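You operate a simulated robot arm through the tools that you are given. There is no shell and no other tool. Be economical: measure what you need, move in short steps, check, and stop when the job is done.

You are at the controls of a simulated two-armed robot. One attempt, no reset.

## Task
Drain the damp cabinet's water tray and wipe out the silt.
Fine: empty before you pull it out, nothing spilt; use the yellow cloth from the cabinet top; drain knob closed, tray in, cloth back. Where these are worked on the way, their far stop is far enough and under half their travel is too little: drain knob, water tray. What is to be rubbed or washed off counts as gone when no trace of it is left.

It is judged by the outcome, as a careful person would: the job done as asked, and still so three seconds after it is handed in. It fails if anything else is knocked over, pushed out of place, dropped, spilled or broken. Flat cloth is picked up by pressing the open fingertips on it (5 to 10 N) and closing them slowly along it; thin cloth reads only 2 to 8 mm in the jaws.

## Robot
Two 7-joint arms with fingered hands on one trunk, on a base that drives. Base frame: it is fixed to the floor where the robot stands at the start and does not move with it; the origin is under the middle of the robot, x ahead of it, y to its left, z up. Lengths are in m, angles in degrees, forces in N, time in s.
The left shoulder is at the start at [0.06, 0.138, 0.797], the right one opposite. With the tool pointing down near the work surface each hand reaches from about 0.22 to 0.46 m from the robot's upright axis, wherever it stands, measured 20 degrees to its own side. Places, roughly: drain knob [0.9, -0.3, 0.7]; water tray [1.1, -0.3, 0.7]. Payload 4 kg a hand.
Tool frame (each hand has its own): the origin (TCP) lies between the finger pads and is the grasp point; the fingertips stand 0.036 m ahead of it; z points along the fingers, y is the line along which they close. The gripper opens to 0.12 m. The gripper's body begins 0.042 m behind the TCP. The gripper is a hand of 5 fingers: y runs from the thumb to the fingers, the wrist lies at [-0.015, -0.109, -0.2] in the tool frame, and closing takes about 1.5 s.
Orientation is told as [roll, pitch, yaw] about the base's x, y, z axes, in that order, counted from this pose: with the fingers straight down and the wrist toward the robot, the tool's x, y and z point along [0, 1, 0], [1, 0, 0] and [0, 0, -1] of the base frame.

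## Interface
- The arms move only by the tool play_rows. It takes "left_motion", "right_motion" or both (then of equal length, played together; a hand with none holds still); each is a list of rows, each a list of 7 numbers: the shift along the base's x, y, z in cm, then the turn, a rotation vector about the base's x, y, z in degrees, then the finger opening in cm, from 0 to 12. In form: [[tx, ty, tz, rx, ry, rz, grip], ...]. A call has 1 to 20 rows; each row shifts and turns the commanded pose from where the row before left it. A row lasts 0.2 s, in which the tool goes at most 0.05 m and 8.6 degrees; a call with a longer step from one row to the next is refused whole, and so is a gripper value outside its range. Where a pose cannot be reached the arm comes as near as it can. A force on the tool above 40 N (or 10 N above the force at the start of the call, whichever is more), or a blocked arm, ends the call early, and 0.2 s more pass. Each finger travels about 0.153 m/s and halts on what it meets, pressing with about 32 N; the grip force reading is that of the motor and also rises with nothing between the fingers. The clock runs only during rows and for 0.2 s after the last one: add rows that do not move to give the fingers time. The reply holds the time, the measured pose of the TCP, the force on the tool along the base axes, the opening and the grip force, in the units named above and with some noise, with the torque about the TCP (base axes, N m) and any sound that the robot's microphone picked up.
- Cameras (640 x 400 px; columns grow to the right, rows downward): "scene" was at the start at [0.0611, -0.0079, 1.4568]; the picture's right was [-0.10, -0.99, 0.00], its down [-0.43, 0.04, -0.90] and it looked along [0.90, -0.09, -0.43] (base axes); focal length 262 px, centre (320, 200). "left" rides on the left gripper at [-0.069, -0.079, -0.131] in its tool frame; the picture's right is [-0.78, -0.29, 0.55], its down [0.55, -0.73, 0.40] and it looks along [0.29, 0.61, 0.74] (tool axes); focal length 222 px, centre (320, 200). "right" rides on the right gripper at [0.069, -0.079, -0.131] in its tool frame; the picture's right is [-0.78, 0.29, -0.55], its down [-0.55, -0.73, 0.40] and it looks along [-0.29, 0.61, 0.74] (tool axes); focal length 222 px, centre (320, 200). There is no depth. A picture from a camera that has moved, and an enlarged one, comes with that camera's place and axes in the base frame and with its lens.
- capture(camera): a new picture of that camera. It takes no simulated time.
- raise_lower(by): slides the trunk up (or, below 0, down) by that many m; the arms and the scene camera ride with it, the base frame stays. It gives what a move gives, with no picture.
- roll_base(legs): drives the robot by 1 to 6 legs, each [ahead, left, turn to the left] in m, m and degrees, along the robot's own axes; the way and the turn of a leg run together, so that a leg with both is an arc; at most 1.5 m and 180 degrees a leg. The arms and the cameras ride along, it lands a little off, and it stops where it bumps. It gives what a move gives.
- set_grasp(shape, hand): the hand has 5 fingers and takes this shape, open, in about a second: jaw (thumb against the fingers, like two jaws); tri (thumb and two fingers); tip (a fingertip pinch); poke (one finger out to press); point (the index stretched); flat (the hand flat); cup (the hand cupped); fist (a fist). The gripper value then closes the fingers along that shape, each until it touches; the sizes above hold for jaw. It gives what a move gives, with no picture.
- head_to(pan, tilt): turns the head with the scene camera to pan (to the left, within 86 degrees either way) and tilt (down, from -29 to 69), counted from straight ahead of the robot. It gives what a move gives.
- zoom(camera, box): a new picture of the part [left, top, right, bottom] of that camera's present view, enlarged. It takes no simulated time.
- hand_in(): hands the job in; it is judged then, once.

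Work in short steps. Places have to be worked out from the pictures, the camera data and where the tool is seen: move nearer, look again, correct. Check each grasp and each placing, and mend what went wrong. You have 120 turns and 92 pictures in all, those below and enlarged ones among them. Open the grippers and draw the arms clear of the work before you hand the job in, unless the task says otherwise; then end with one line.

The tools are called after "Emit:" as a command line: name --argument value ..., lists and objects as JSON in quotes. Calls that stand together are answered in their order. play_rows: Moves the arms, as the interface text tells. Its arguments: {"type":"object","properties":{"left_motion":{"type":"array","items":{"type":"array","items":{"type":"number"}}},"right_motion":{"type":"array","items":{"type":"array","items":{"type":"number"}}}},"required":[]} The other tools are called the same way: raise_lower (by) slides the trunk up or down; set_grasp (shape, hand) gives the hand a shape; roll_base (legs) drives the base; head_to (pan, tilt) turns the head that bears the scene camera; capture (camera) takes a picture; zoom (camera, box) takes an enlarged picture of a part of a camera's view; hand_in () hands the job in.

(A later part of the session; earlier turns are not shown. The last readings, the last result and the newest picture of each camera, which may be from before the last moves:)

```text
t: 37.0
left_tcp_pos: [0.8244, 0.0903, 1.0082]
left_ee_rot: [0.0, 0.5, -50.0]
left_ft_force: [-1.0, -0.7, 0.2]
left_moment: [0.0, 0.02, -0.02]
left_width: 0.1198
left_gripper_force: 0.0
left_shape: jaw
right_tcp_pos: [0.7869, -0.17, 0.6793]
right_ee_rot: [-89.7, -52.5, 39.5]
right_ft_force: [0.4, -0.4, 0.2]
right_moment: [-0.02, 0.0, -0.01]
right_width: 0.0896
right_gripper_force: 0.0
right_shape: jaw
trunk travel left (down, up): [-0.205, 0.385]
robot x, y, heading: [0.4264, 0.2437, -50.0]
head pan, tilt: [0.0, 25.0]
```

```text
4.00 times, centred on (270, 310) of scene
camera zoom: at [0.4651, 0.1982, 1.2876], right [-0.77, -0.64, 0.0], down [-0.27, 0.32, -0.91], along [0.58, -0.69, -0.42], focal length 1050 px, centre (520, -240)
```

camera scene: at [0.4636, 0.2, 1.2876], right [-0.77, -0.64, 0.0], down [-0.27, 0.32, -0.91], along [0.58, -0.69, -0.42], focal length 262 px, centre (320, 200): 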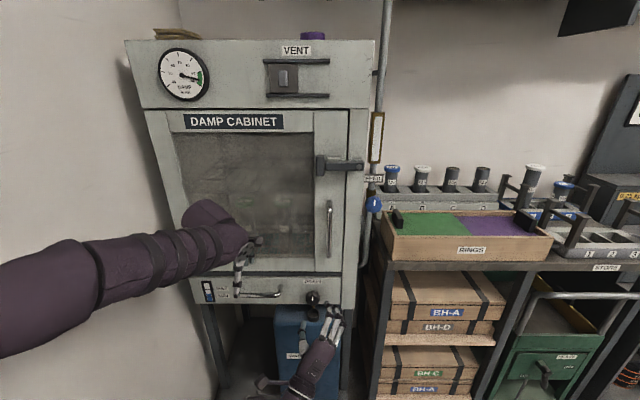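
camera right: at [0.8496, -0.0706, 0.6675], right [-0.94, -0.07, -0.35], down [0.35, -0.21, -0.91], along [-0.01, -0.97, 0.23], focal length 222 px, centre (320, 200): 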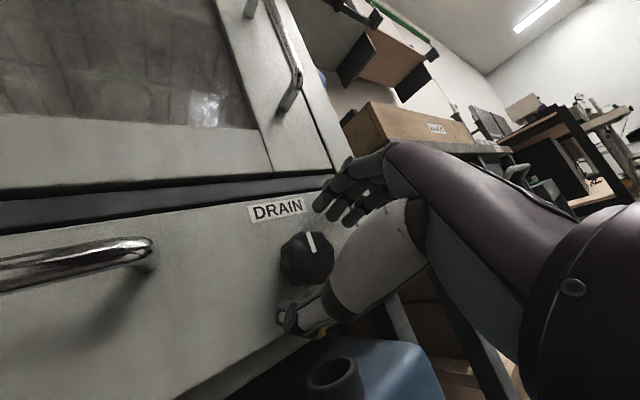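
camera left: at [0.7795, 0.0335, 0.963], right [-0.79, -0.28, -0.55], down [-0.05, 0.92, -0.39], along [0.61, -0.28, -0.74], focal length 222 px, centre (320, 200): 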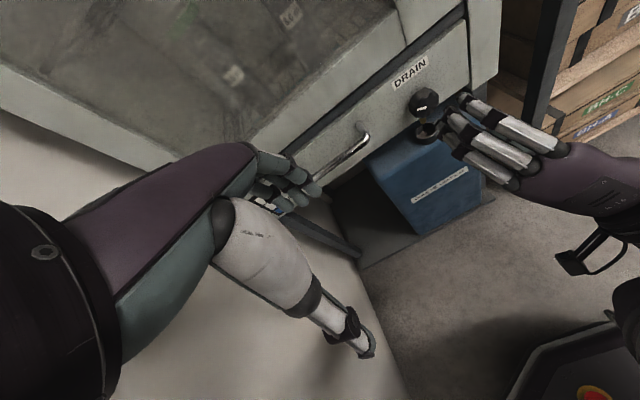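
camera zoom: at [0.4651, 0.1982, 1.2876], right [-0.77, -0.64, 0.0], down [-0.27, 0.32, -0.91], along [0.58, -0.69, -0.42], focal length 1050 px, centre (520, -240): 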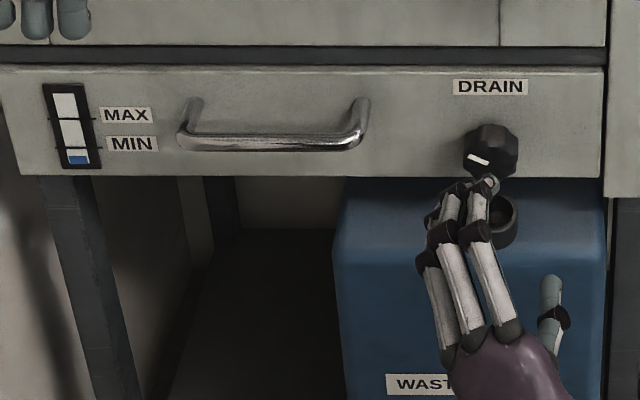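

Still draining; I wait 8 s more.

Emit:
play_rows --right_motion '[[0, 0, 0, 0, 0, 0, 9], [0, 0, 0, 0, 0, 0, 9], [0, 0, 0, 0, 0, 0, 9], [0, 0, 0, 0, 0, 0, 9], [0, 0, 0, 0, 0, 0, 9], [0, 0, 0, 0, 0, 0, 9], [0, 0, 0, 0, 0, 0, 9], [0, 0, 0, 0, 0, 0, 9], [0, 0, 0, 0, 0, 0, 9], [0, 0, 0, 0, 0, 0, 9], [0, 0, 0, 0, 0, 0, 9], [0, 0, 0, 0, 0, 0, 9], [0, 0, 0, 0, 0, 0, 9], [0, 0, 0, 0, 0, 0, 9], [0, 0, 0, 0, 0, 0, 9], [0, 0, 0, 0, 0, 0, 9], [0, 0, 0, 0, 0, 0, 9], [0, 0, 0, 0, 0, 0, 9], [0, 0, 0, 0, 0, 0, 9], [0, 0, 0, 0, 0, 0, 9]]'

Emit:
play_rows --right_motion '[[0, 0, 0, 0, 0, 0, 9], [0, 0, 0, 0, 0, 0, 9], [0, 0, 0, 0, 0, 0, 9], [0, 0, 0, 0, 0, 0, 9], [0, 0, 0, 0, 0, 0, 9], [0, 0, 0, 0, 0, 0, 9], [0, 0, 0, 0, 0, 0, 9], [0, 0, 0, 0, 0, 0, 9], [0, 0, 0, 0, 0, 0, 9], [0, 0, 0, 0, 0, 0, 9], [0, 0, 0, 0, 0, 0, 9], [0, 0, 0, 0, 0, 0, 9], [0, 0, 0, 0, 0, 0, 9], [0, 0, 0, 0, 0, 0, 9], [0, 0, 0, 0, 0, 0, 9], [0, 0, 0, 0, 0, 0, 9], [0, 0, 0, 0, 0, 0, 9], [0, 0, 0, 0, 0, 0, 9], [0, 0, 0, 0, 0, 0, 9], [0, 0, 0, 0, 0, 0, 9]]'

Emit:
zoom --camera "scene" --box '[190, 260, 350, 360]'

```text
t: 41.2
left_tcp_pos: [0.8249, 0.0894, 1.0086]
left_ee_rot: [0.0, 0.5, -50.0]
left_ft_force: [0.3, -0.5, 0.7]
left_moment: [0.01, 0.02, 0.01]
left_width: 0.1197
left_gripper_force: 0.0
left_shape: jaw
right_tcp_pos: [0.7868, -0.1701, 0.6796]
right_ee_rot: [-89.5, -52.5, 39.5]
right_ft_force: [-0.4, 0.0, -0.6]
right_moment: [-0.03, 0.01, 0.02]
right_width: 0.09
right_gripper_force: 0.1
right_shape: jaw
trunk travel left (down, up): [-0.205, 0.385]
robot x, y, heading: [0.4246, 0.2417, -49.9]
head pan, tilt: [0.0, 25.0]
```

```text
t: 45.4
left_tcp_pos: [0.8251, 0.0903, 1.0093]
left_ee_rot: [0.1, 0.4, -50.0]
left_ft_force: [-0.7, -0.1, -0.5]
left_moment: [0.03, -0.01, 0.01]
left_width: 0.1198
left_gripper_force: 0.0
left_shape: jaw
right_tcp_pos: [0.7854, -0.1699, 0.6795]
right_ee_rot: [-89.5, -52.5, 39.4]
right_ft_force: [1.0, -0.3, -0.8]
right_moment: [-0.01, 0.03, -0.04]
right_width: 0.0898
right_gripper_force: 0.1
right_shape: jaw
trunk travel left (down, up): [-0.205, 0.385]
robot x, y, heading: [0.4245, 0.2464, -50.1]
head pan, tilt: [0.0, 25.0]
```

```text
4.00 times, centred on (270, 310) of scene
camera zoom: at [0.4651, 0.1982, 1.2876], right [-0.77, -0.64, 0.0], down [-0.27, 0.32, -0.91], along [0.58, -0.69, -0.42], focal length 1050 px, centre (520, -240)
```

zoom: 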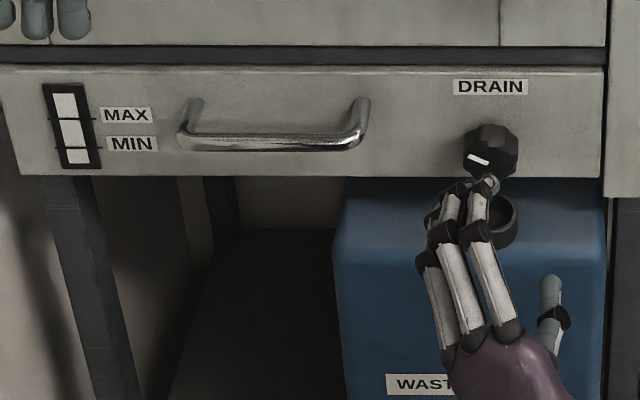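

The glass is empty. I bring the right hand back onto the knob to close it.

Emit:
play_rows --right_motion '[[0.2, 0.2, -0.5, 0, 0, 0, 8.5], [1.65, -1.77, -0.5, 0, 0, 0, 8.5], [1.65, -1.77, 0, 0, 0, 0, 8.5], [1.65, -1.77, 0, 0, 0, 0, 8.5], [1.65, -1.77, 0, 0, 0, 0, 8.5], [0, 0, 0, 0, 0, 0, 6], [0, 0, 0, 0, 0, 0, 4], [0, 0, 0, 0, 0, 0, 2], [0, 0, 0, 0, 0, 0, 1.5], [0, 0, 0, 0, 0, 0, 1.5], [0, 0, 0, 0, 0, 0, 1.5]]'

Emit:
zoom --camera "scene" --box '[270, 270, 350, 320]'

```text
t: 47.8
left_tcp_pos: [0.824, 0.0907, 1.0089]
left_ee_rot: [0.2, 0.6, -50.0]
left_ft_force: [0.2, -0.3, 0.4]
left_moment: [-0.01, 0.0, -0.01]
left_width: 0.12
left_gripper_force: 0.1
left_shape: jaw
right_tcp_pos: [0.8549, -0.2383, 0.6705]
right_ee_rot: [-89.6, -52.4, 39.4]
right_ft_force: [-2.3, -3.8, -3.0]
right_moment: [0.06, 0.01, -0.1]
right_width: 0.0325
right_gripper_force: 32.0
right_shape: jaw
trunk travel left (down, up): [-0.205, 0.385]
robot x, y, heading: [0.4252, 0.2488, -50.0]
head pan, tilt: [0.0, 25.0]
```

```text
8.00 times, centred on (310, 295) of scene
camera zoom: at [0.4651, 0.1977, 1.2875], right [-0.77, -0.64, 0.0], down [-0.27, 0.32, -0.91], along [0.58, -0.69, -0.42], focal length 2099 px, centre (400, -560)
```

zoom: 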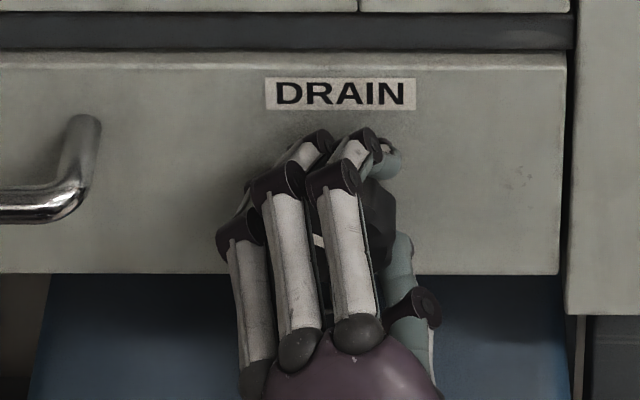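

The knob is gripped. I turn it clockwise back toward closed, about 82°.

Emit:
play_rows --right_motion '[[0, 0, 0, 4.82, -5.75, 0, 1.5], [0, 0, 0, 4.82, -5.75, 0, 1.5], [0, 0, 0, 4.82, -5.75, 0, 1.5], [0, 0, 0, 4.82, -5.75, 0, 1.5], [0, 0, 0, 4.82, -5.75, 0, 1.5], [0, 0, 0, 4.82, -5.75, 0, 1.5], [0, 0, 0, 4.82, -5.75, 0, 1.5], [0, 0, 0, 4.82, -5.75, 0, 1.5], [0, 0, 0, 4.82, -5.75, 0, 1.5], [0, 0, 0, 4.82, -5.75, 0, 1.5], [0, 0, 0, 4.82, -5.75, 0, 1.5], [0, 0, 0, 0, 0, 0, 1.5]]'

Emit:
zoom --camera "scene" --box '[270, 270, 350, 320]'

```text
t: 50.4
left_tcp_pos: [0.8244, 0.0877, 1.0075]
left_ee_rot: [0.1, 0.5, -50.0]
left_ft_force: [0.0, -1.0, 0.1]
left_moment: [0.0, 0.0, 0.02]
left_width: 0.1198
left_gripper_force: 0.0
left_shape: jaw
right_tcp_pos: [0.8505, -0.2423, 0.6802]
right_ee_rot: [89.1, -44.8, -139.5]
right_ft_force: [-9.5, -14.2, -30.6]
right_moment: [-0.14, 0.36, -0.16]
right_width: 0.0222
right_gripper_force: 32.2
right_shape: jaw
right hand out of reach, approached as far as the arm can: row 4, 5, 6
trunk travel left (down, up): [-0.205, 0.385]
robot x, y, heading: [0.425, 0.2442, -49.9]
head pan, tilt: [0.0, 25.0]
```

```text
8.00 times, centred on (310, 295) of scene
camera zoom: at [0.466, 0.1955, 1.2873], right [-0.77, -0.64, 0.0], down [-0.27, 0.33, -0.91], along [0.58, -0.69, -0.42], focal length 2099 px, centre (400, -560)
```

zoom: 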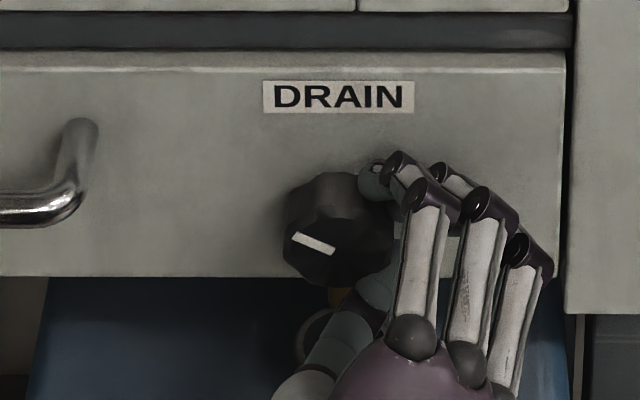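

The grip slipped off to the right around the vertical pose, where the arm is at its low limit. I release, back away, lower the trunk 5 cm, and roll back for another try.

Emit:
play_rows --right_motion '[[0, 0, 0, 0, 0, 0, 4], [0, 0, 0, 0, 0, 0, 8], [-0.5, 0.6, 0, 0, 0, 0, 9], [-1.92, 2.3, 0, 0, 0, 0, 9], [-1.92, 2.3, 0, 0, 0, 0, 9], [-1.92, 2.3, 0, 0, 0, 0, 9], [0, 0, 0, -4.82, 5.75, 0, 9], [0, 0, 0, -4.82, 5.75, 0, 9], [0, 0, 0, -4.82, 5.75, 0, 9], [0, 0, 0, -4.82, 5.75, 0, 9], [0, 0, 0, -4.82, 5.75, 0, 9], [0, 0, 0, -4.82, 5.75, 0, 9], [0, 0, 0, -4.82, 5.75, 0, 9], [0, 0, 0, -4.82, 5.75, 0, 9], [0, 0, 0, -4.82, 5.75, 0, 9], [0, 0, 0, -4.82, 5.75, 0, 9], [0, 0, 0, -4.82, 5.75, 0, 9], [0, 0, 0, -4.82, 5.75, 0, 9], [0, 0, 0, 0, 0, 0, 9]]'

Emit:
raise_lower --by -0.06

Emit:
capture --camera "right"

```text
t: 54.4
left_tcp_pos: [0.8236, 0.0908, 1.009]
left_ee_rot: [0.1, 0.5, -50.1]
left_ft_force: [0.1, 0.3, 1.0]
left_moment: [0.02, 0.03, 0.0]
left_width: 0.1198
left_gripper_force: 0.0
left_shape: jaw
right_tcp_pos: [0.7884, -0.1678, 0.6931]
right_ee_rot: [-89.8, -44.9, 39.6]
right_ft_force: [0.5, 0.7, -0.1]
right_moment: [-0.04, 0.0, 0.01]
right_width: 0.0896
right_gripper_force: 0.0
right_shape: jaw
right hand out of reach, approached as far as the arm can: row 9, 11
trunk travel left (down, up): [-0.205, 0.385]
robot x, y, heading: [0.425, 0.2408, -50.0]
head pan, tilt: [0.0, 25.0]
```

```text
t: 55.4
left_tcp_pos: [0.8232, 0.0898, 0.9491]
left_ee_rot: [0.1, 0.5, -49.9]
left_ft_force: [-0.9, 0.5, -0.5]
left_moment: [-0.04, 0.0, 0.02]
left_width: 0.1198
left_gripper_force: 0.0
left_shape: jaw
right_tcp_pos: [0.7884, -0.1688, 0.6322]
right_ee_rot: [-89.8, -44.9, 39.5]
right_ft_force: [0.1, 0.6, 0.1]
right_moment: [0.0, -0.02, -0.02]
right_width: 0.0898
right_gripper_force: 0.1
right_shape: jaw
trunk travel left (down, up): [-0.145, 0.445]
robot x, y, heading: [0.4225, 0.2444, -49.9]
head pan, tilt: [0.0, 25.0]
```

```text
54 pictures are left
camera right: at [0.6981, -0.0716, 0.5285], right [-0.62, 0.2, 0.76], down [-0.44, -0.89, -0.13], along [0.65, -0.42, 0.63], focal length 222 px, centre (320, 200)
```

right: 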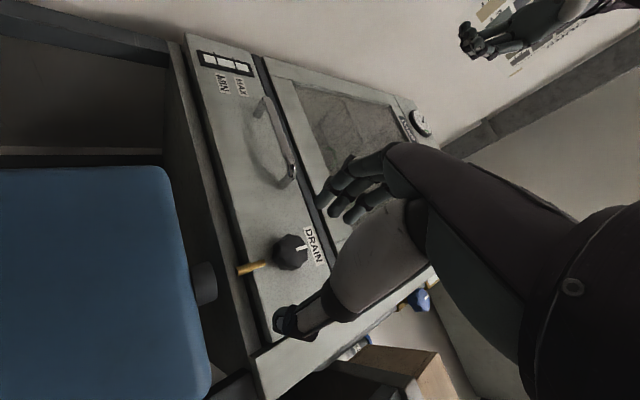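

In this view the mark appears to point up to the label; I zoom to check its true angle.

Emit:
zoom --camera "scene" --box '[270, 240, 350, 290]'

Emit:
zoom --camera "right" --box '[230, 210, 350, 285]'

```text
8.00 times, centred on (310, 265) of scene
camera zoom: at [0.4651, 0.1983, 1.2276], right [-0.77, -0.64, 0.0], down [-0.27, 0.32, -0.91], along [0.58, -0.69, -0.42], focal length 2099 px, centre (400, -320)
```

zoom: 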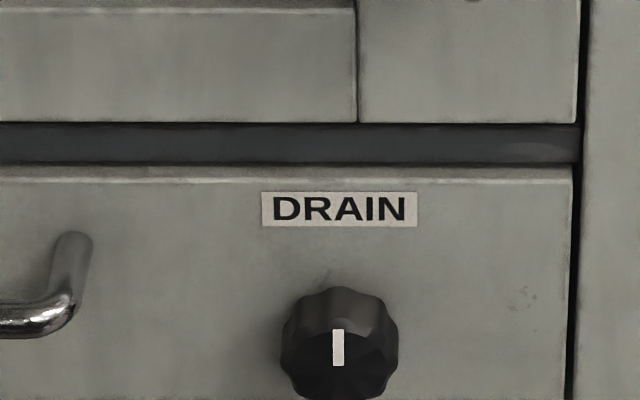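

```text
5.33 times, centred on (290, 248) of right
camera zoom: at [0.6981, -0.0716, 0.5285], right [-0.62, 0.2, 0.76], down [-0.44, -0.89, -0.13], along [0.65, -0.42, 0.63], focal length 1185 px, centre (480, -53)
```

zoom: 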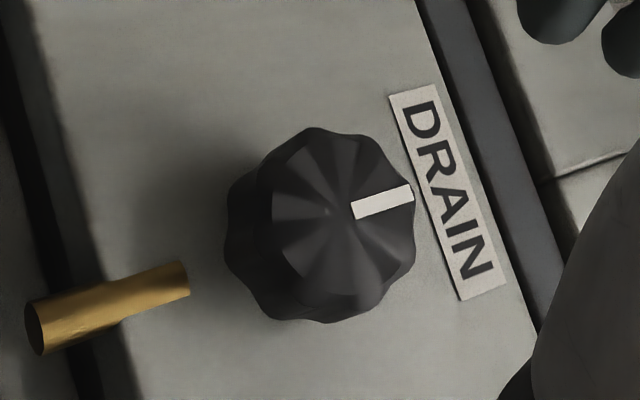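

The mark is vertical again, so the drain is closed and the tray is empty. Now I tuck the right hand out to the side and pitch the left hand for the cloth.

Emit:
play_rows --right_motion '[[-1.5, 1.8, 0, 0, 0, 0, 9], [-2.0, 0.6, 0, 0, 0, 0, 9], [-3.6, -1.8, 0, 0, 0, 0, 9], [-3.6, -1.8, 0, 0, 0, 0, 9], [-3.6, -1.8, 0, 0, 0, 0, 9], [-3.6, -2.3, 0, 0, 0, 0, 9], [-3.6, -2.3, 0, 0, 0, 0, 9], [-3.6, -2.3, 0, 0, 0, 0, 9], [-3.6, -2.3, 0, 0, 0, 0, 9], [-3.6, -2.3, 0, 0, 0, 0, 9], [0, 0, 0, 0, 0, 0, 9]]' --left_motion '[[1.29, -1.53, 0, -5.74, -4.82, 0, 9], [1.29, -1.53, 0, -5.74, -4.82, 0, 9], [1.29, -1.53, 0, -5.74, -4.82, 0, 9], [1.29, -1.53, 0, -5.74, -4.82, 0, 9], [1.29, -1.53, 0, -5.74, -4.82, 0, 9], [0, 0, 0, 0, 0, 0, 9], [0, 0, 0, 0, 0, 0, 9], [0, 0, 0, 0, 0, 0, 9], [0, 0, 0, 0, 0, 0, 9], [0, 0, 0, 0, 0, 0, 9], [0, 0, 0, 0, 0, 0, 9]]'

Emit:
raise_lower --by 0.445

Emit:
capture --camera "scene"

```text
t: 57.8
left_tcp_pos: [0.8898, 0.0126, 0.9507]
left_ee_rot: [0.1, -37.0, -50.0]
left_ft_force: [0.6, 0.4, 0.6]
left_moment: [-0.01, 0.01, -0.03]
left_width: 0.0902
left_gripper_force: 0.0
left_shape: jaw
right_tcp_pos: [0.6586, -0.2841, 0.7663]
right_ee_rot: [-89.4, -45.1, 38.9]
right_ft_force: [-0.4, -0.7, -0.8]
right_moment: [0.04, -0.01, -0.06]
right_width: 0.09
right_gripper_force: 0.1
right_shape: jaw
right hand out of reach, approached as far as the arm can: row 3, 4, 5, 6, 7, 8, 9, 10
trunk travel left (down, up): [-0.145, 0.445]
robot x, y, heading: [0.424, 0.2464, -50.0]
head pan, tilt: [0.0, 25.0]
```

```text
refused: 0.445 is not a number from -0.4 to 0.4
```

```text
51 pictures are left
camera scene: at [0.4651, 0.1981, 1.2276], right [-0.77, -0.64, 0.0], down [-0.27, 0.32, -0.91], along [0.58, -0.69, -0.42], focal length 262 px, centre (320, 200)
```

scene: 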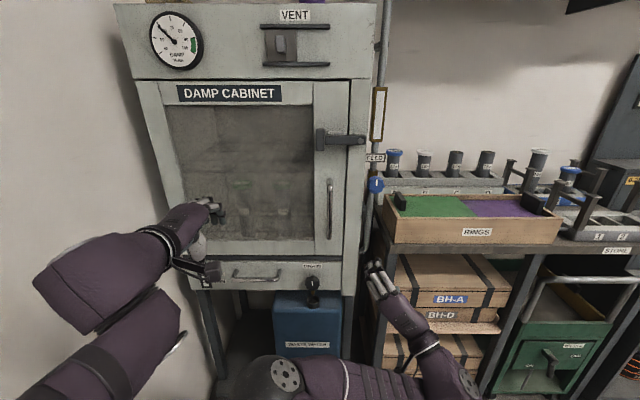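

The right hand is only partly withdrawn but clear. I raise the trunk fully.

Emit:
raise_lower --by 0.4

Emit:
raise_lower --by 0.044

Emit:
capture --camera "scene"

```text
t: 61.6
left_tcp_pos: [0.8879, 0.0133, 1.3499]
left_ee_rot: [0.2, -36.9, -50.0]
left_ft_force: [1.0, 0.6, -0.4]
left_moment: [-0.02, 0.01, 0.0]
left_width: 0.0901
left_gripper_force: 0.0
left_shape: jaw
right_tcp_pos: [0.6595, -0.2845, 1.1677]
right_ee_rot: [-89.4, -45.1, 38.9]
right_ft_force: [0.8, 0.3, -1.0]
right_moment: [0.0, -0.01, 0.02]
right_width: 0.0897
right_gripper_force: 0.1
right_shape: jaw
trunk travel left (down, up): [-0.545, 0.045]
robot x, y, heading: [0.4244, 0.2429, -49.9]
head pan, tilt: [0.0, 25.0]
```

```text
t: 62.5
left_tcp_pos: [0.8898, 0.0128, 1.394]
left_ee_rot: [0.0, -37.1, -50.0]
left_ft_force: [-0.2, 0.0, 0.9]
left_moment: [0.01, 0.01, -0.01]
left_width: 0.0903
left_gripper_force: 0.2
left_shape: jaw
right_tcp_pos: [0.6588, -0.2849, 1.2104]
right_ee_rot: [-89.4, -45.1, 38.8]
right_ft_force: [-0.4, -0.1, 0.7]
right_moment: [0.01, 0.01, -0.02]
right_width: 0.0898
right_gripper_force: 0.2
right_shape: jaw
trunk travel left (down, up): [-0.589, 0.001]
robot x, y, heading: [0.4284, 0.2428, -50.0]
head pan, tilt: [0.0, 25.0]
```

```text
50 pictures are left
camera scene: at [0.4653, 0.1981, 1.6715], right [-0.77, -0.64, 0.0], down [-0.27, 0.32, -0.91], along [0.58, -0.69, -0.42], focal length 262 px, centre (320, 200)
```

scene: 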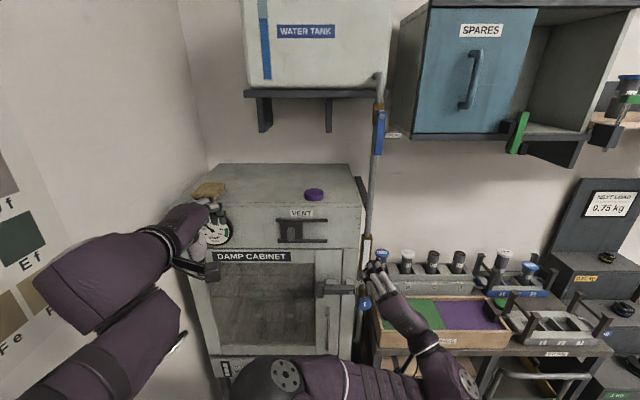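

The cloth is visible on the front-left of the top. I zoom for its exact place and thickness.

Emit:
zoom --camera "scene" --box '[170, 155, 250, 205]'

Emit:
capture --camera "left"

```text
8.00 times, centred on (210, 180) of scene
camera zoom: at [0.4653, 0.1981, 1.6715], right [-0.77, -0.64, 0.0], down [-0.27, 0.32, -0.91], along [0.58, -0.69, -0.42], focal length 2099 px, centre (1200, 360)
```

zoom: 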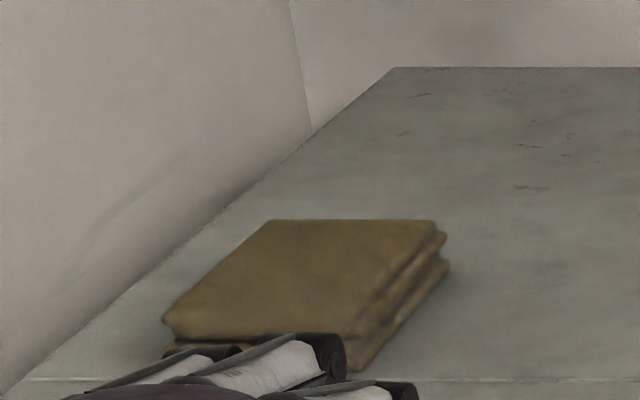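

```text
48 pictures are left
camera left: at [0.7442, 0.0771, 1.4514], right [-0.54, -0.58, -0.61], down [0.2, 0.62, -0.76], along [0.82, -0.53, -0.22], focal length 222 px, centre (320, 200)
```

left: 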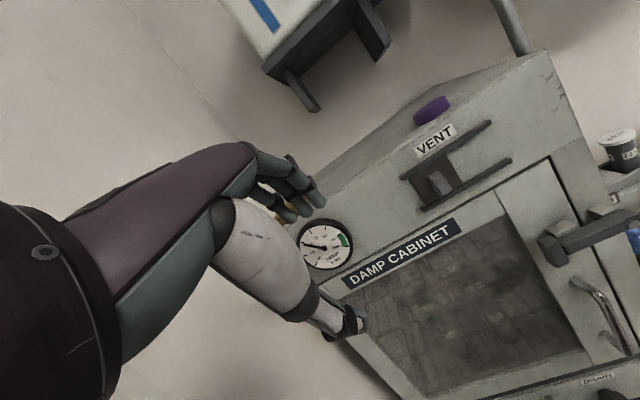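

The cloth is about 7×10 cm, top at z≈1.377, centred near [1.168,−0.139]. It is too far to reach, so I tuck the right arm back, lift the left hand, then drive closer.

Emit:
play_rows --right_motion '[[-2.3, -1.93, 0, 4.82, -5.75, 0, 9], [-2.3, -1.93, 0, 4.82, -5.75, 0, 9], [-2.3, -1.93, 0, 4.82, -5.75, 0, 9], [-2.3, -1.93, 0, 4.82, -5.75, 0, 9], [-2.3, -1.93, 0, 4.82, -5.75, 0, 9], [-2.3, -1.93, 0, 4.82, -5.75, 0, 9], [-0.77, 0.92, 0, 5.74, 4.82, 0, 9], [-0.77, 0.92, 0, 5.74, 4.82, 0, 9], [-0.77, 0.92, 0, 5.74, 4.82, 0, 9], [-0.77, 0.92, 0, 5.74, 4.82, 0, 9], [-0.77, 0.92, 0, 5.74, 4.82, 0, 9], [-0.77, 0.92, 0, 5.74, 4.82, 0, 9], [-0.77, 0.92, 0, 5.74, 4.82, 0, 9], [-0.77, 0.92, 0, 5.74, 4.82, 0, 9], [-0.77, 0.92, 0, 5.74, 4.82, 0, 9], [-0.77, 0.92, 0, 5.74, 4.82, 0, 9], [-0.77, 0.92, 0, 5.74, 4.82, 0, 9], [-0.77, 0.92, 0, 5.74, 4.82, 0, 9], [0, 0, 0, 0, 0, 0, 9]]' --left_motion '[[0, 0, 1, 0, 0, 0, 8], [0, 0, 1, 0, 0, 0, 8], [0, 0, 1, 0, 0, 0, 8], [0, 0, 1, 0, 0, 0, 8], [0, 0, 1, 0, 0, 0, 8], [0, 0, 1, 0, 0, 0, 8], [0, 0, 1, 0, 0, 0, 8], [0, 0, 1, 0, 0, 0, 8], [0, 0, 1, 0, 0, 0, 8], [0, 0, 0, 0, 0, 0, 8], [0, 0, 0, 0, 0, 0, 8], [0, 0, 0, 0, 0, 0, 8], [0, 0, 0, 0, 0, 0, 8], [0, 0, 0, 0, 0, 0, 8], [0, 0, 0, 0, 0, 0, 8], [0, 0, 0, 0, 0, 0, 8], [0, 0, 0, 0, 0, 0, 8], [0, 0, 0, 0, 0, 0, 8], [0, 0, 0, 0, 0, 0, 8]]'

```text
t: 66.5
left_tcp_pos: [0.8877, 0.0134, 1.4828]
left_ee_rot: [0.1, -37.1, -50.1]
left_ft_force: [0.2, 1.0, -0.1]
left_moment: [-0.02, 0.01, 0.01]
left_width: 0.0805
left_gripper_force: 0.0
left_shape: jaw
right_tcp_pos: [0.4868, -0.297, 1.2479]
right_ee_rot: [-0.2, 0.7, -50.1]
right_ft_force: [0.6, 0.6, 0.3]
right_moment: [-0.01, 0.05, -0.03]
right_width: 0.0899
right_gripper_force: 0.1
right_shape: jaw
right hand out of reach, approached as far as the arm can: row 1, 2, 3, 4, 5, 6, 9, 10, 11, 12
trunk travel left (down, up): [-0.589, 0.001]
robot x, y, heading: [0.4272, 0.2503, -50.0]
head pan, tilt: [0.0, 25.0]
```

Right arm is tucked. I retract it a little more and drive forward 0.18 m, 0.04 m left.

Emit:
play_rows --right_motion '[[-1.93, 2.3, 0, 0, 0, 0, 9], [-1.93, 2.3, 0, 0, 0, 0, 9], [-1.93, 2.3, 0, 0, 0, 0, 9], [0, 0, 0, 0, 0, 0, 9]]'

Emit:
roll_base --legs '[[0.18, 0.04, 0]]'

Emit:
capture --camera "scene"

Emit:
capture --camera "left"

```text
t: 67.7
left_tcp_pos: [0.8883, 0.0125, 1.4835]
left_ee_rot: [0.0, -37.0, -50.0]
left_ft_force: [0.2, -0.6, 0.0]
left_moment: [0.02, 0.0, 0.04]
left_width: 0.0804
left_gripper_force: 0.1
left_shape: jaw
right_tcp_pos: [0.4094, -0.2377, 1.2332]
right_ee_rot: [2.2, 2.7, -53.3]
right_ft_force: [-0.1, 0.9, 0.4]
right_moment: [0.01, 0.0, 0.01]
right_width: 0.0901
right_gripper_force: 0.1
right_shape: jaw
trunk travel left (down, up): [-0.589, 0.001]
robot x, y, heading: [0.4244, 0.2481, -49.8]
head pan, tilt: [0.0, 25.0]
stopped in row 4 (right hand): the arm was blocked; the commanded pose is now the measured one
```

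```text
t: 69.2
left_tcp_pos: [1.0349, -0.0969, 1.4834]
left_ee_rot: [0.2, -36.9, -50.0]
left_ft_force: [-0.3, 0.2, 0.2]
left_moment: [-0.03, 0.03, 0.0]
left_width: 0.0805
left_gripper_force: 0.0
left_shape: jaw
right_tcp_pos: [0.5559, -0.348, 1.234]
right_ee_rot: [2.1, 2.8, -53.2]
right_ft_force: [-0.5, -0.6, 0.2]
right_moment: [0.03, 0.05, 0.0]
right_width: 0.0899
right_gripper_force: 0.0
right_shape: jaw
trunk travel left (down, up): [-0.589, 0.001]
robot x, y, heading: [0.5669, 0.1342, -49.8]
head pan, tilt: [0.0, 25.0]
```

```text
47 pictures are left
camera scene: at [0.6103, 0.0878, 1.6715], right [-0.77, -0.64, 0.0], down [-0.27, 0.32, -0.91], along [0.58, -0.69, -0.42], focal length 262 px, centre (320, 200)
```

scene: 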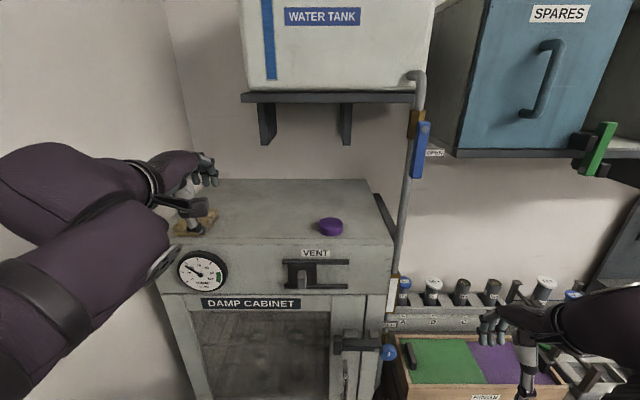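

```text
46 pictures are left
camera left: at [0.8893, -0.0327, 1.5405], right [-0.54, -0.58, -0.61], down [0.2, 0.62, -0.76], along [0.82, -0.53, -0.22], focal length 222 px, centre (320, 200)
```

left: 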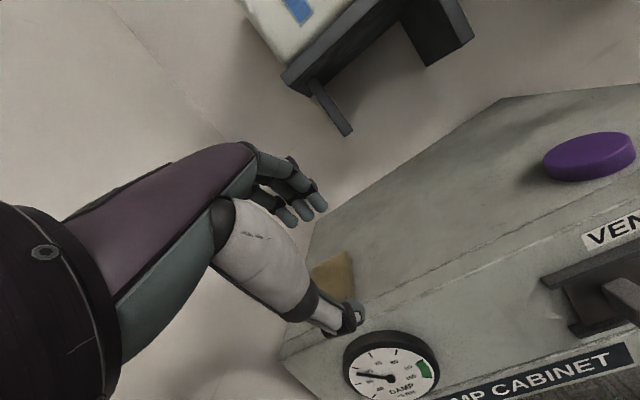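

The hand is above the cloth's front. I'll drive another 8 cm closer for comfortable reach.

Emit:
roll_base --legs '[[0.08, 0.0, 0]]'

Emit:
play_rows --left_motion '[[0, 0, 0, -2.9, 3.46, 5.99, 8.5], [0, 0, 0, -2.9, 3.46, 5.99, 8.5], [0, 0, 0, -2.9, 3.46, 5.99, 8.5], [0, 0, 0, -2.9, 3.46, 5.99, 8.5], [0, 0, 0, -2.9, 3.46, 5.99, 8.5], [0, 0, 0, -2.9, 3.46, 5.99, 8.5], [0, 0, 0, -2.9, 3.46, 5.99, 8.5], [0, 0, 0, -2.9, 3.46, 5.99, 8.5], [0, 0, 0, -2.9, 3.46, 5.99, 8.5], [0, 0, 0, -2.9, 3.46, 5.99, 8.5], [0, 0, 0, -2.9, 3.46, 5.99, 8.5], [0, 0, 0, -2.9, 3.46, 5.99, 8.5], [0, 0, 0, 0, 0, 0, 8.5]]'

Emit:
capture --camera "scene"

```text
t: 70.3
left_tcp_pos: [1.0852, -0.1583, 1.4822]
left_ee_rot: [0.1, -37.0, -49.8]
left_ft_force: [-0.5, -0.1, -0.2]
left_moment: [0.01, 0.0, 0.01]
left_width: 0.0805
left_gripper_force: 0.0
left_shape: jaw
right_tcp_pos: [0.6068, -0.4097, 1.2332]
right_ee_rot: [2.2, 2.8, -53.2]
right_ft_force: [0.3, -0.2, -0.7]
right_moment: [0.02, 0.0, 0.03]
right_width: 0.09
right_gripper_force: 0.0
right_shape: jaw
trunk travel left (down, up): [-0.589, 0.001]
robot x, y, heading: [0.6203, 0.075, -50.0]
head pan, tilt: [0.0, 25.0]
```

```text
t: 72.5
left_tcp_pos: [1.0455, -0.1788, 1.4939]
left_ee_rot: [-38.2, -6.6, 16.8]
left_ft_force: [0.4, 0.8, -0.2]
left_moment: [-0.03, -0.01, 0.01]
left_width: 0.0848
left_gripper_force: 0.0
left_shape: jaw
right_tcp_pos: [0.6055, -0.4067, 1.2345]
right_ee_rot: [2.3, 2.6, -53.2]
right_ft_force: [0.2, -0.1, 0.8]
right_moment: [-0.02, 0.02, -0.02]
right_width: 0.0896
right_gripper_force: 0.1
right_shape: jaw
trunk travel left (down, up): [-0.589, 0.001]
robot x, y, heading: [0.6227, 0.0735, -49.7]
head pan, tilt: [0.0, 25.0]
stopped in row 10 (left hand): the arm was blocked; the commanded pose is now the measured one
```

```text
45 pictures are left
camera scene: at [0.6605, 0.0278, 1.6716], right [-0.77, -0.64, 0.0], down [-0.27, 0.32, -0.91], along [0.58, -0.69, -0.42], focal length 262 px, centre (320, 200)
```

scene: 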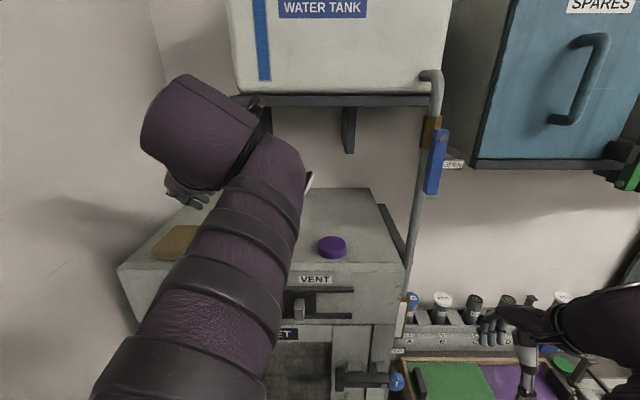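

That yaw jammed the arm. I rotate the left hand back to the fore-aft grip orientation.

Emit:
play_rows --left_motion '[[0, 0, 0, 2.9, -3.46, -5.99, 8.5], [0, 0, 0, 2.9, -3.46, -5.99, 8.5], [0, 0, 0, 2.9, -3.46, -5.99, 8.5], [0, 0, 0, 2.9, -3.46, -5.99, 8.5], [0, 0, 0, 2.9, -3.46, -5.99, 8.5], [0, 0, 0, 2.9, -3.46, -5.99, 8.5], [0, 0, 0, 2.9, -3.46, -5.99, 8.5], [0, 0, 0, 2.9, -3.46, -5.99, 8.5], [0, 0, 0, 0, 0, 0, 8.5]]'

Emit:
capture --camera "scene"

```text
t: 74.5
left_tcp_pos: [1.0454, -0.1782, 1.4926]
left_ee_rot: [-9.1, -28.7, -41.8]
left_ft_force: [-0.4, -0.6, 0.4]
left_moment: [-0.02, 0.0, 0.0]
left_width: 0.0846
left_gripper_force: 0.0
left_shape: jaw
right_tcp_pos: [0.6053, -0.4085, 1.2324]
right_ee_rot: [2.2, 2.7, -53.2]
right_ft_force: [-0.2, -0.4, -0.4]
right_moment: [0.01, 0.02, -0.02]
right_width: 0.0898
right_gripper_force: 0.0
right_shape: jaw
trunk travel left (down, up): [-0.589, 0.001]
robot x, y, heading: [0.6206, 0.0722, -50.0]
head pan, tilt: [0.0, 25.0]
```

```text
44 pictures are left
camera scene: at [0.66, 0.0274, 1.6716], right [-0.77, -0.64, 0.0], down [-0.27, 0.32, -0.91], along [0.58, -0.69, -0.42], focal length 262 px, centre (320, 200)
```

scene: 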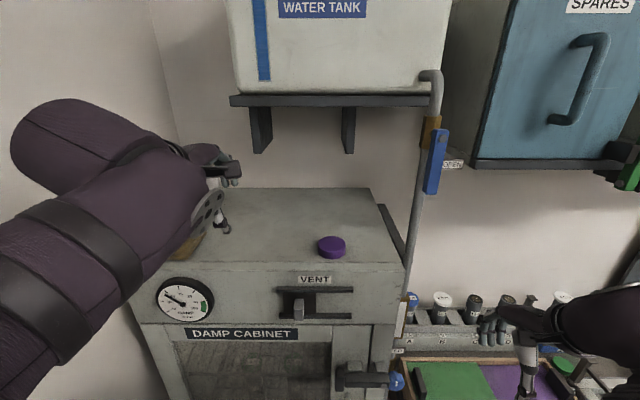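

I shift the left hand left 12 cm and slightly ahead, above the cloth.

Emit:
play_rows --left_motion '[[1.9, 0.84, 0, 0, 0, 0, 9.5], [1.9, 0.84, 0, 0, 0, 0, 9.5], [1.9, 0.84, 0, 0, 0, 0, 9.5], [1.9, 0.84, 0, 0, 0, 0, 9.5], [1.9, 0.84, 0, 0, 0, 0, 9.5], [1.9, 0.84, 0, 0, 0, 0, 9.5], [0, 0, 0, 0, 0, 0, 9.5]]'

Emit:
capture --camera "left"

Emit:
zoom --camera "scene" --box '[80, 120, 272, 240]'

```text
t: 76.0
left_tcp_pos: [1.1593, -0.1272, 1.4921]
left_ee_rot: [-9.0, -28.7, -41.6]
left_ft_force: [-0.1, -0.2, -0.1]
left_moment: [0.0, 0.01, -0.02]
left_width: 0.095
left_gripper_force: 0.0
left_shape: jaw
right_tcp_pos: [0.6061, -0.4088, 1.2327]
right_ee_rot: [2.4, 2.7, -53.2]
right_ft_force: [0.1, -0.1, 0.2]
right_moment: [0.02, 0.0, -0.01]
right_width: 0.0896
right_gripper_force: 0.1
right_shape: jaw
trunk travel left (down, up): [-0.589, 0.001]
robot x, y, heading: [0.6212, 0.0752, -49.8]
head pan, tilt: [0.0, 25.0]
```

```text
43 pictures are left
camera left: at [1.0257, -0.0717, 1.5772], right [-0.62, -0.61, -0.5], down [0.01, 0.63, -0.77], along [0.79, -0.48, -0.38], focal length 222 px, centre (320, 200)
```

left: 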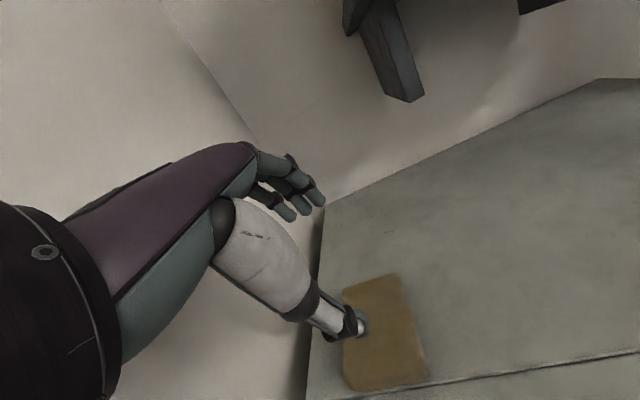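

```text
3.33 times, centred on (176, 180) of scene
camera zoom: at [0.66, 0.0276, 1.6716], right [-0.77, -0.64, 0.0], down [-0.27, 0.32, -0.91], along [0.58, -0.69, -0.42], focal length 875 px, centre (800, 267)
```

zoom: 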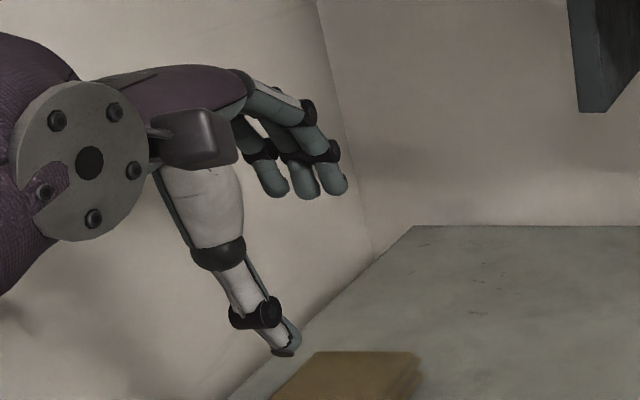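

The cloth centre computes to [1.163,−0.134,1.377], right below. I level the hand so thumb and fingertips are at equal height and reduce the opening to 7.5 cm.

Emit:
play_rows --left_motion '[[0, 0, 0, 2.9, -3.46, -5.99, 7.5], [0, 0, -1, 5.36, 4.5, 0, 7.5], [0, 0, -1, 5.36, 4.5, 0, 7.5], [0, 0, -1, 5.36, 4.5, 0, 7.5], [0, 0, 0, 0, 0, 0, 7.5], [0, 0, 0, 0, 0, 0, 7.5]]'

Emit:
zoom --camera "scene" --box '[80, 130, 272, 250]'

```text
t: 77.5
left_tcp_pos: [1.1604, -0.1275, 1.4629]
left_ee_rot: [-4.1, -7.9, -50.2]
left_ft_force: [0.2, 0.4, -0.2]
left_moment: [0.0, -0.01, 0.01]
left_width: 0.0753
left_gripper_force: 0.1
left_shape: jaw
right_tcp_pos: [0.6044, -0.4092, 1.2322]
right_ee_rot: [2.2, 2.9, -53.2]
right_ft_force: [-1.1, -0.7, -0.7]
right_moment: [-0.01, 0.03, 0.03]
right_width: 0.0901
right_gripper_force: 0.0
right_shape: jaw
trunk travel left (down, up): [-0.589, 0.001]
robot x, y, heading: [0.622, 0.0728, -49.8]
head pan, tilt: [0.0, 25.0]
```

```text
3.33 times, centred on (176, 190) of scene
camera zoom: at [0.6608, 0.0272, 1.6715], right [-0.77, -0.64, 0.0], down [-0.27, 0.32, -0.91], along [0.58, -0.69, -0.42], focal length 875 px, centre (800, 233)
```

zoom: 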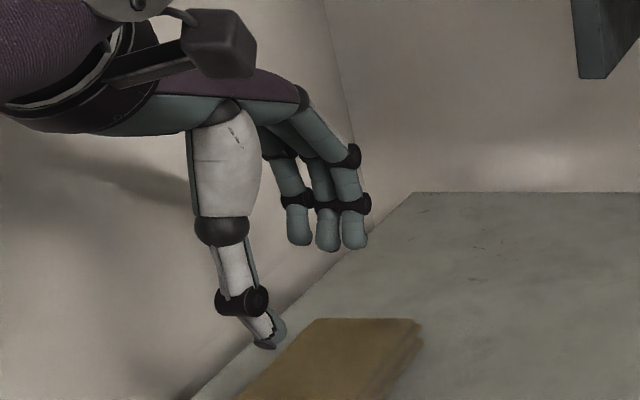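

Good pose. I lower to just above the cloth, then creep down.

Emit:
play_rows --left_motion '[[0.1, -0.2, -1.5, 0, 0, 0, 7.5], [0.1, -0.2, -1.5, 0, 0, 0, 7.5], [0.1, -0.2, -1.2, 0, 0, 0, 7.5], [0, 0, -0.3, 0, 0, 0, 7.5], [0, 0, 0, 0, 0, 0, 7.5]]'

Emit:
play_rows --left_motion '[[0, 0, -0.4, 0, 0, 0, 7.5], [0, 0, 0, 0, 0, 0, 7.5]]'

Emit:
capture --camera "left"

```text
t: 78.5
left_tcp_pos: [1.1623, -0.1341, 1.4276]
left_ee_rot: [-4.2, -9.2, -50.1]
left_ft_force: [-1.8, 2.8, 17.8]
left_moment: [0.75, 0.55, -0.03]
left_width: 0.0764
left_gripper_force: 0.1
left_shape: jaw
right_tcp_pos: [0.6059, -0.4076, 1.232]
right_ee_rot: [2.2, 2.7, -53.2]
right_ft_force: [-0.1, 0.6, 0.4]
right_moment: [0.0, 0.03, 0.0]
right_width: 0.0899
right_gripper_force: 0.1
right_shape: jaw
trunk travel left (down, up): [-0.589, 0.001]
robot x, y, heading: [0.6219, 0.0767, -50.1]
head pan, tilt: [0.0, 25.0]
stopped in row 5 (left hand): the force on the tool passed its limit at 43 N (the readings are from after the stop); the commanded pose is now the measured one
```

```text
t: 79.0
left_tcp_pos: [1.1617, -0.1332, 1.4283]
left_ee_rot: [-3.9, -9.9, -50.1]
left_ft_force: [-2.4, 2.4, 16.6]
left_moment: [0.72, 0.52, 0.01]
left_width: 0.0764
left_gripper_force: 0.2
left_shape: jaw
right_tcp_pos: [0.6056, -0.4064, 1.2334]
right_ee_rot: [2.2, 2.7, -53.2]
right_ft_force: [0.5, -0.7, 0.7]
right_moment: [0.02, 0.0, -0.01]
right_width: 0.0896
right_gripper_force: 0.0
right_shape: jaw
trunk travel left (down, up): [-0.589, 0.001]
robot x, y, heading: [0.6216, 0.0738, -50.0]
head pan, tilt: [0.0, 25.0]
stopped in row 2 (left hand): the force on the tool passed its limit at 42 N (the readings are from after the stop); the commanded pose is now the measured one
```

```text
40 pictures are left
camera left: at [1.051, -0.0937, 1.5486], right [-0.76, -0.37, -0.53], down [-0.02, 0.83, -0.56], along [0.65, -0.41, -0.64], focal length 222 px, centre (320, 200)
```

left: 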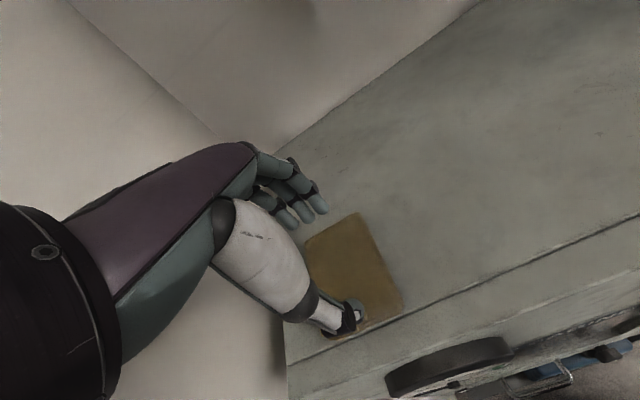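

The thumb presses at the near end while fingers are still 1 cm above. I lift slightly, level the pitch, and press again in small steps.

Emit:
play_rows --left_motion '[[0, 0, 1.2, 0, 0, 0, 7.5], [0, 0, 0, 3.83, 3.2, 0, 7.5], [0, 0, 0, 3.83, 3.2, 0, 7.5], [0, 0, 0, 0, 0, 0, 7.5], [0, 0, -0.6, 0, 0, 0, 7.5], [0, 0, 0, 0, 0, 0, 7.5]]'

Emit:
play_rows --left_motion '[[0, 0, -0.3, 0, 0, 0, 7.5], [0, 0, 0, 0, 0, 0, 7.5]]'

```text
t: 80.4
left_tcp_pos: [1.1626, -0.1333, 1.4307]
left_ee_rot: [-4.1, 0.4, -50.0]
left_ft_force: [-0.3, 0.3, 0.6]
left_moment: [0.04, 0.02, 0.02]
left_width: 0.075
left_gripper_force: 0.0
left_shape: jaw
right_tcp_pos: [0.6059, -0.4068, 1.2329]
right_ee_rot: [2.2, 2.8, -53.3]
right_ft_force: [0.6, 0.2, -0.7]
right_moment: [0.0, 0.04, -0.02]
right_width: 0.0901
right_gripper_force: 0.0
right_shape: jaw
trunk travel left (down, up): [-0.589, 0.001]
robot x, y, heading: [0.6193, 0.0736, -49.8]
head pan, tilt: [0.0, 25.0]
```

```text
t: 81.0
left_tcp_pos: [1.1638, -0.1339, 1.4276]
left_ee_rot: [-4.0, 0.4, -50.1]
left_ft_force: [-0.7, -0.3, 0.4]
left_moment: [0.0, 0.0, -0.06]
left_width: 0.0749
left_gripper_force: 0.1
left_shape: jaw
right_tcp_pos: [0.6056, -0.4075, 1.2328]
right_ee_rot: [2.1, 2.7, -53.2]
right_ft_force: [0.5, -0.3, 0.0]
right_moment: [-0.04, -0.02, -0.01]
right_width: 0.09
right_gripper_force: 0.1
right_shape: jaw
trunk travel left (down, up): [-0.589, 0.001]
robot x, y, heading: [0.6212, 0.0735, -49.9]
head pan, tilt: [0.0, 25.0]
```

No contact yet; I keep creeping down in small steps.

Emit:
play_rows --left_motion '[[0, 0, -0.3, 0, 0, 0, 7.5], [0, 0, 0, 0, 0, 0, 7.5]]'

Emit:
play_rows --left_motion '[[0, 0, -0.15, 0, 0, 0, 7.5], [0, 0, 0, 0, 0, 0, 7.5]]'

```text
t: 81.6
left_tcp_pos: [1.1636, -0.1328, 1.4249]
left_ee_rot: [-4.0, 0.4, -50.0]
left_ft_force: [0.2, -0.9, 0.2]
left_moment: [0.0, 0.0, 0.03]
left_width: 0.0752
left_gripper_force: 0.1
left_shape: jaw
right_tcp_pos: [0.6064, -0.4069, 1.2332]
right_ee_rot: [2.3, 2.7, -53.2]
right_ft_force: [0.3, 0.2, 0.9]
right_moment: [-0.03, -0.01, -0.02]
right_width: 0.0901
right_gripper_force: 0.1
right_shape: jaw
trunk travel left (down, up): [-0.589, 0.001]
robot x, y, heading: [0.6182, 0.0791, -49.9]
head pan, tilt: [0.0, 25.0]
```

```text
t: 82.2
left_tcp_pos: [1.1626, -0.1327, 1.4252]
left_ee_rot: [-4.0, 0.3, -50.2]
left_ft_force: [0.7, -0.1, -0.5]
left_moment: [-0.02, 0.01, 0.0]
left_width: 0.075
left_gripper_force: 0.0
left_shape: jaw
right_tcp_pos: [0.6061, -0.4086, 1.2342]
right_ee_rot: [2.1, 2.7, -53.2]
right_ft_force: [-0.1, 0.5, -0.7]
right_moment: [0.02, -0.02, 0.03]
right_width: 0.0899
right_gripper_force: 0.1
right_shape: jaw
trunk travel left (down, up): [-0.589, 0.001]
robot x, y, heading: [0.6214, 0.0704, -49.5]
head pan, tilt: [0.0, 25.0]
```

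Emit:
play_rows --left_motion '[[0, 0, -0.3, 0, 0, 0, 7.5], [0, 0, -0.2, 0, 0, 0, 7.5], [0, 0, 0, 0, 0, 0, 7.5]]'

Emit:
play_rows --left_motion '[[0, 0, -0.2, 0, 0, 0, 7.5], [0, 0, 0, 0, 0, 0, 7.5]]'

```text
t: 83.0
left_tcp_pos: [1.1636, -0.1329, 1.4203]
left_ee_rot: [-4.0, 0.2, -50.0]
left_ft_force: [0.9, -1.1, 11.4]
left_moment: [-0.32, -0.48, 0.0]
left_width: 0.0755
left_gripper_force: 0.0
left_shape: jaw
right_tcp_pos: [0.6061, -0.4079, 1.233]
right_ee_rot: [2.3, 2.7, -53.1]
right_ft_force: [0.0, 0.0, -0.8]
right_moment: [-0.01, 0.02, 0.02]
right_width: 0.0897
right_gripper_force: 0.1
right_shape: jaw
trunk travel left (down, up): [-0.589, 0.001]
robot x, y, heading: [0.6211, 0.0731, -50.0]
head pan, tilt: [0.0, 25.0]
```

```text
t: 83.6
left_tcp_pos: [1.1617, -0.1327, 1.4187]
left_ee_rot: [-4.0, 0.0, -50.1]
left_ft_force: [2.9, -1.3, 25.7]
left_moment: [-0.82, -0.96, 0.04]
left_width: 0.0759
left_gripper_force: 0.1
left_shape: jaw
right_tcp_pos: [0.6052, -0.4081, 1.2335]
right_ee_rot: [2.3, 2.7, -53.1]
right_ft_force: [-0.1, -0.2, -0.4]
right_moment: [-0.02, -0.02, -0.04]
right_width: 0.0896
right_gripper_force: 0.0
right_shape: jaw
trunk travel left (down, up): [-0.589, 0.001]
robot x, y, heading: [0.6195, 0.0751, -49.7]
head pan, tilt: [0.0, 25.0]
```

Now the fingers touch first; the level lies at about −4° pitch. I tilt back 3.5° with a tiny lift to balance the press.

Emit:
play_rows --left_motion '[[0, 0, 0.1, -2.7, -2.25, 0, 7.5], [0, 0, 0, 0, 0, 0, 7.5], [0, 0, 0, 0, 0, 0, 7.5]]'

```text
t: 84.4
left_tcp_pos: [1.1612, -0.1317, 1.4206]
left_ee_rot: [-3.9, -3.3, -50.1]
left_ft_force: [-1.1, 2.8, 26.6]
left_moment: [0.98, 0.84, -0.06]
left_width: 0.0754
left_gripper_force: 0.1
left_shape: jaw
right_tcp_pos: [0.6044, -0.4071, 1.2338]
right_ee_rot: [2.4, 2.7, -53.2]
right_ft_force: [-0.7, 0.0, -0.8]
right_moment: [-0.04, -0.02, 0.01]
right_width: 0.0897
right_gripper_force: 0.0
right_shape: jaw
trunk travel left (down, up): [-0.589, 0.001]
robot x, y, heading: [0.6199, 0.077, -50.0]
head pan, tilt: [0.0, 25.0]
```

Level is about −1.7°. I set that, lighten the press slightly, then close the fingers slowly.

Emit:
play_rows --left_motion '[[0, 0, 0.1, 1.3, 1.1, 0, 7.5], [0, 0, 0, 0, 0, 0, 7.5], [0, 0, 0, 0, 0, 0, 7.5]]'

```text
t: 85.2
left_tcp_pos: [1.1614, -0.1327, 1.4189]
left_ee_rot: [-3.9, -1.5, -50.1]
left_ft_force: [0.6, 1.2, 15.9]
left_moment: [0.0, -0.13, 0.02]
left_width: 0.0754
left_gripper_force: 0.0
left_shape: jaw
right_tcp_pos: [0.6068, -0.4084, 1.2323]
right_ee_rot: [2.4, 2.8, -53.2]
right_ft_force: [0.5, 0.3, -0.5]
right_moment: [0.03, 0.01, -0.01]
right_width: 0.0902
right_gripper_force: 0.1
right_shape: jaw
trunk travel left (down, up): [-0.589, 0.001]
robot x, y, heading: [0.6214, 0.0727, -49.7]
head pan, tilt: [0.0, 25.0]
```

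Balanced at 16 N. I ease to about 8 N and close slowly.

Emit:
play_rows --left_motion '[[0, 0, 0.08, 0, 0, 0, 7.5], [0, 0, 0, 0, 0, 0, 7.0], [0, 0, 0, 0, 0, 0, 6.5], [0, 0, 0, 0, 0, 0, 6.0], [0, 0, 0, 0, 0, 0, 5.5], [0, 0, 0, 0, 0, 0, 5.0], [0, 0, 0, 0, 0, 0, 4.5]]'

Emit:
capture --camera "left"

```text
t: 86.8
left_tcp_pos: [1.1629, -0.1323, 1.4195]
left_ee_rot: [-4.0, -1.4, -50.2]
left_ft_force: [1.6, -1.3, 4.7]
left_moment: [-0.15, -0.13, -0.02]
left_width: 0.0464
left_gripper_force: 0.0
left_shape: jaw
right_tcp_pos: [0.6055, -0.4082, 1.2334]
right_ee_rot: [2.2, 2.7, -53.3]
right_ft_force: [-0.2, -0.3, -0.2]
right_moment: [-0.02, 0.01, 0.0]
right_width: 0.0898
right_gripper_force: 0.0
right_shape: jaw
trunk travel left (down, up): [-0.589, 0.001]
robot x, y, heading: [0.6225, 0.0731, -49.8]
head pan, tilt: [0.0, 25.0]
```

```text
39 pictures are left
camera left: at [1.0636, -0.1083, 1.5542], right [-0.81, -0.31, -0.5], down [-0.06, 0.89, -0.45], along [0.58, -0.33, -0.74], focal length 222 px, centre (320, 200)
```

left: 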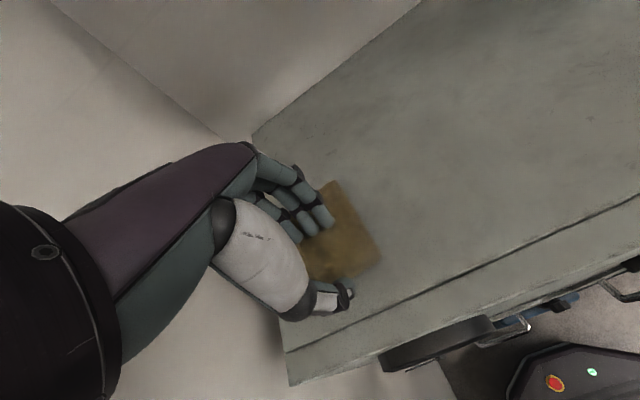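

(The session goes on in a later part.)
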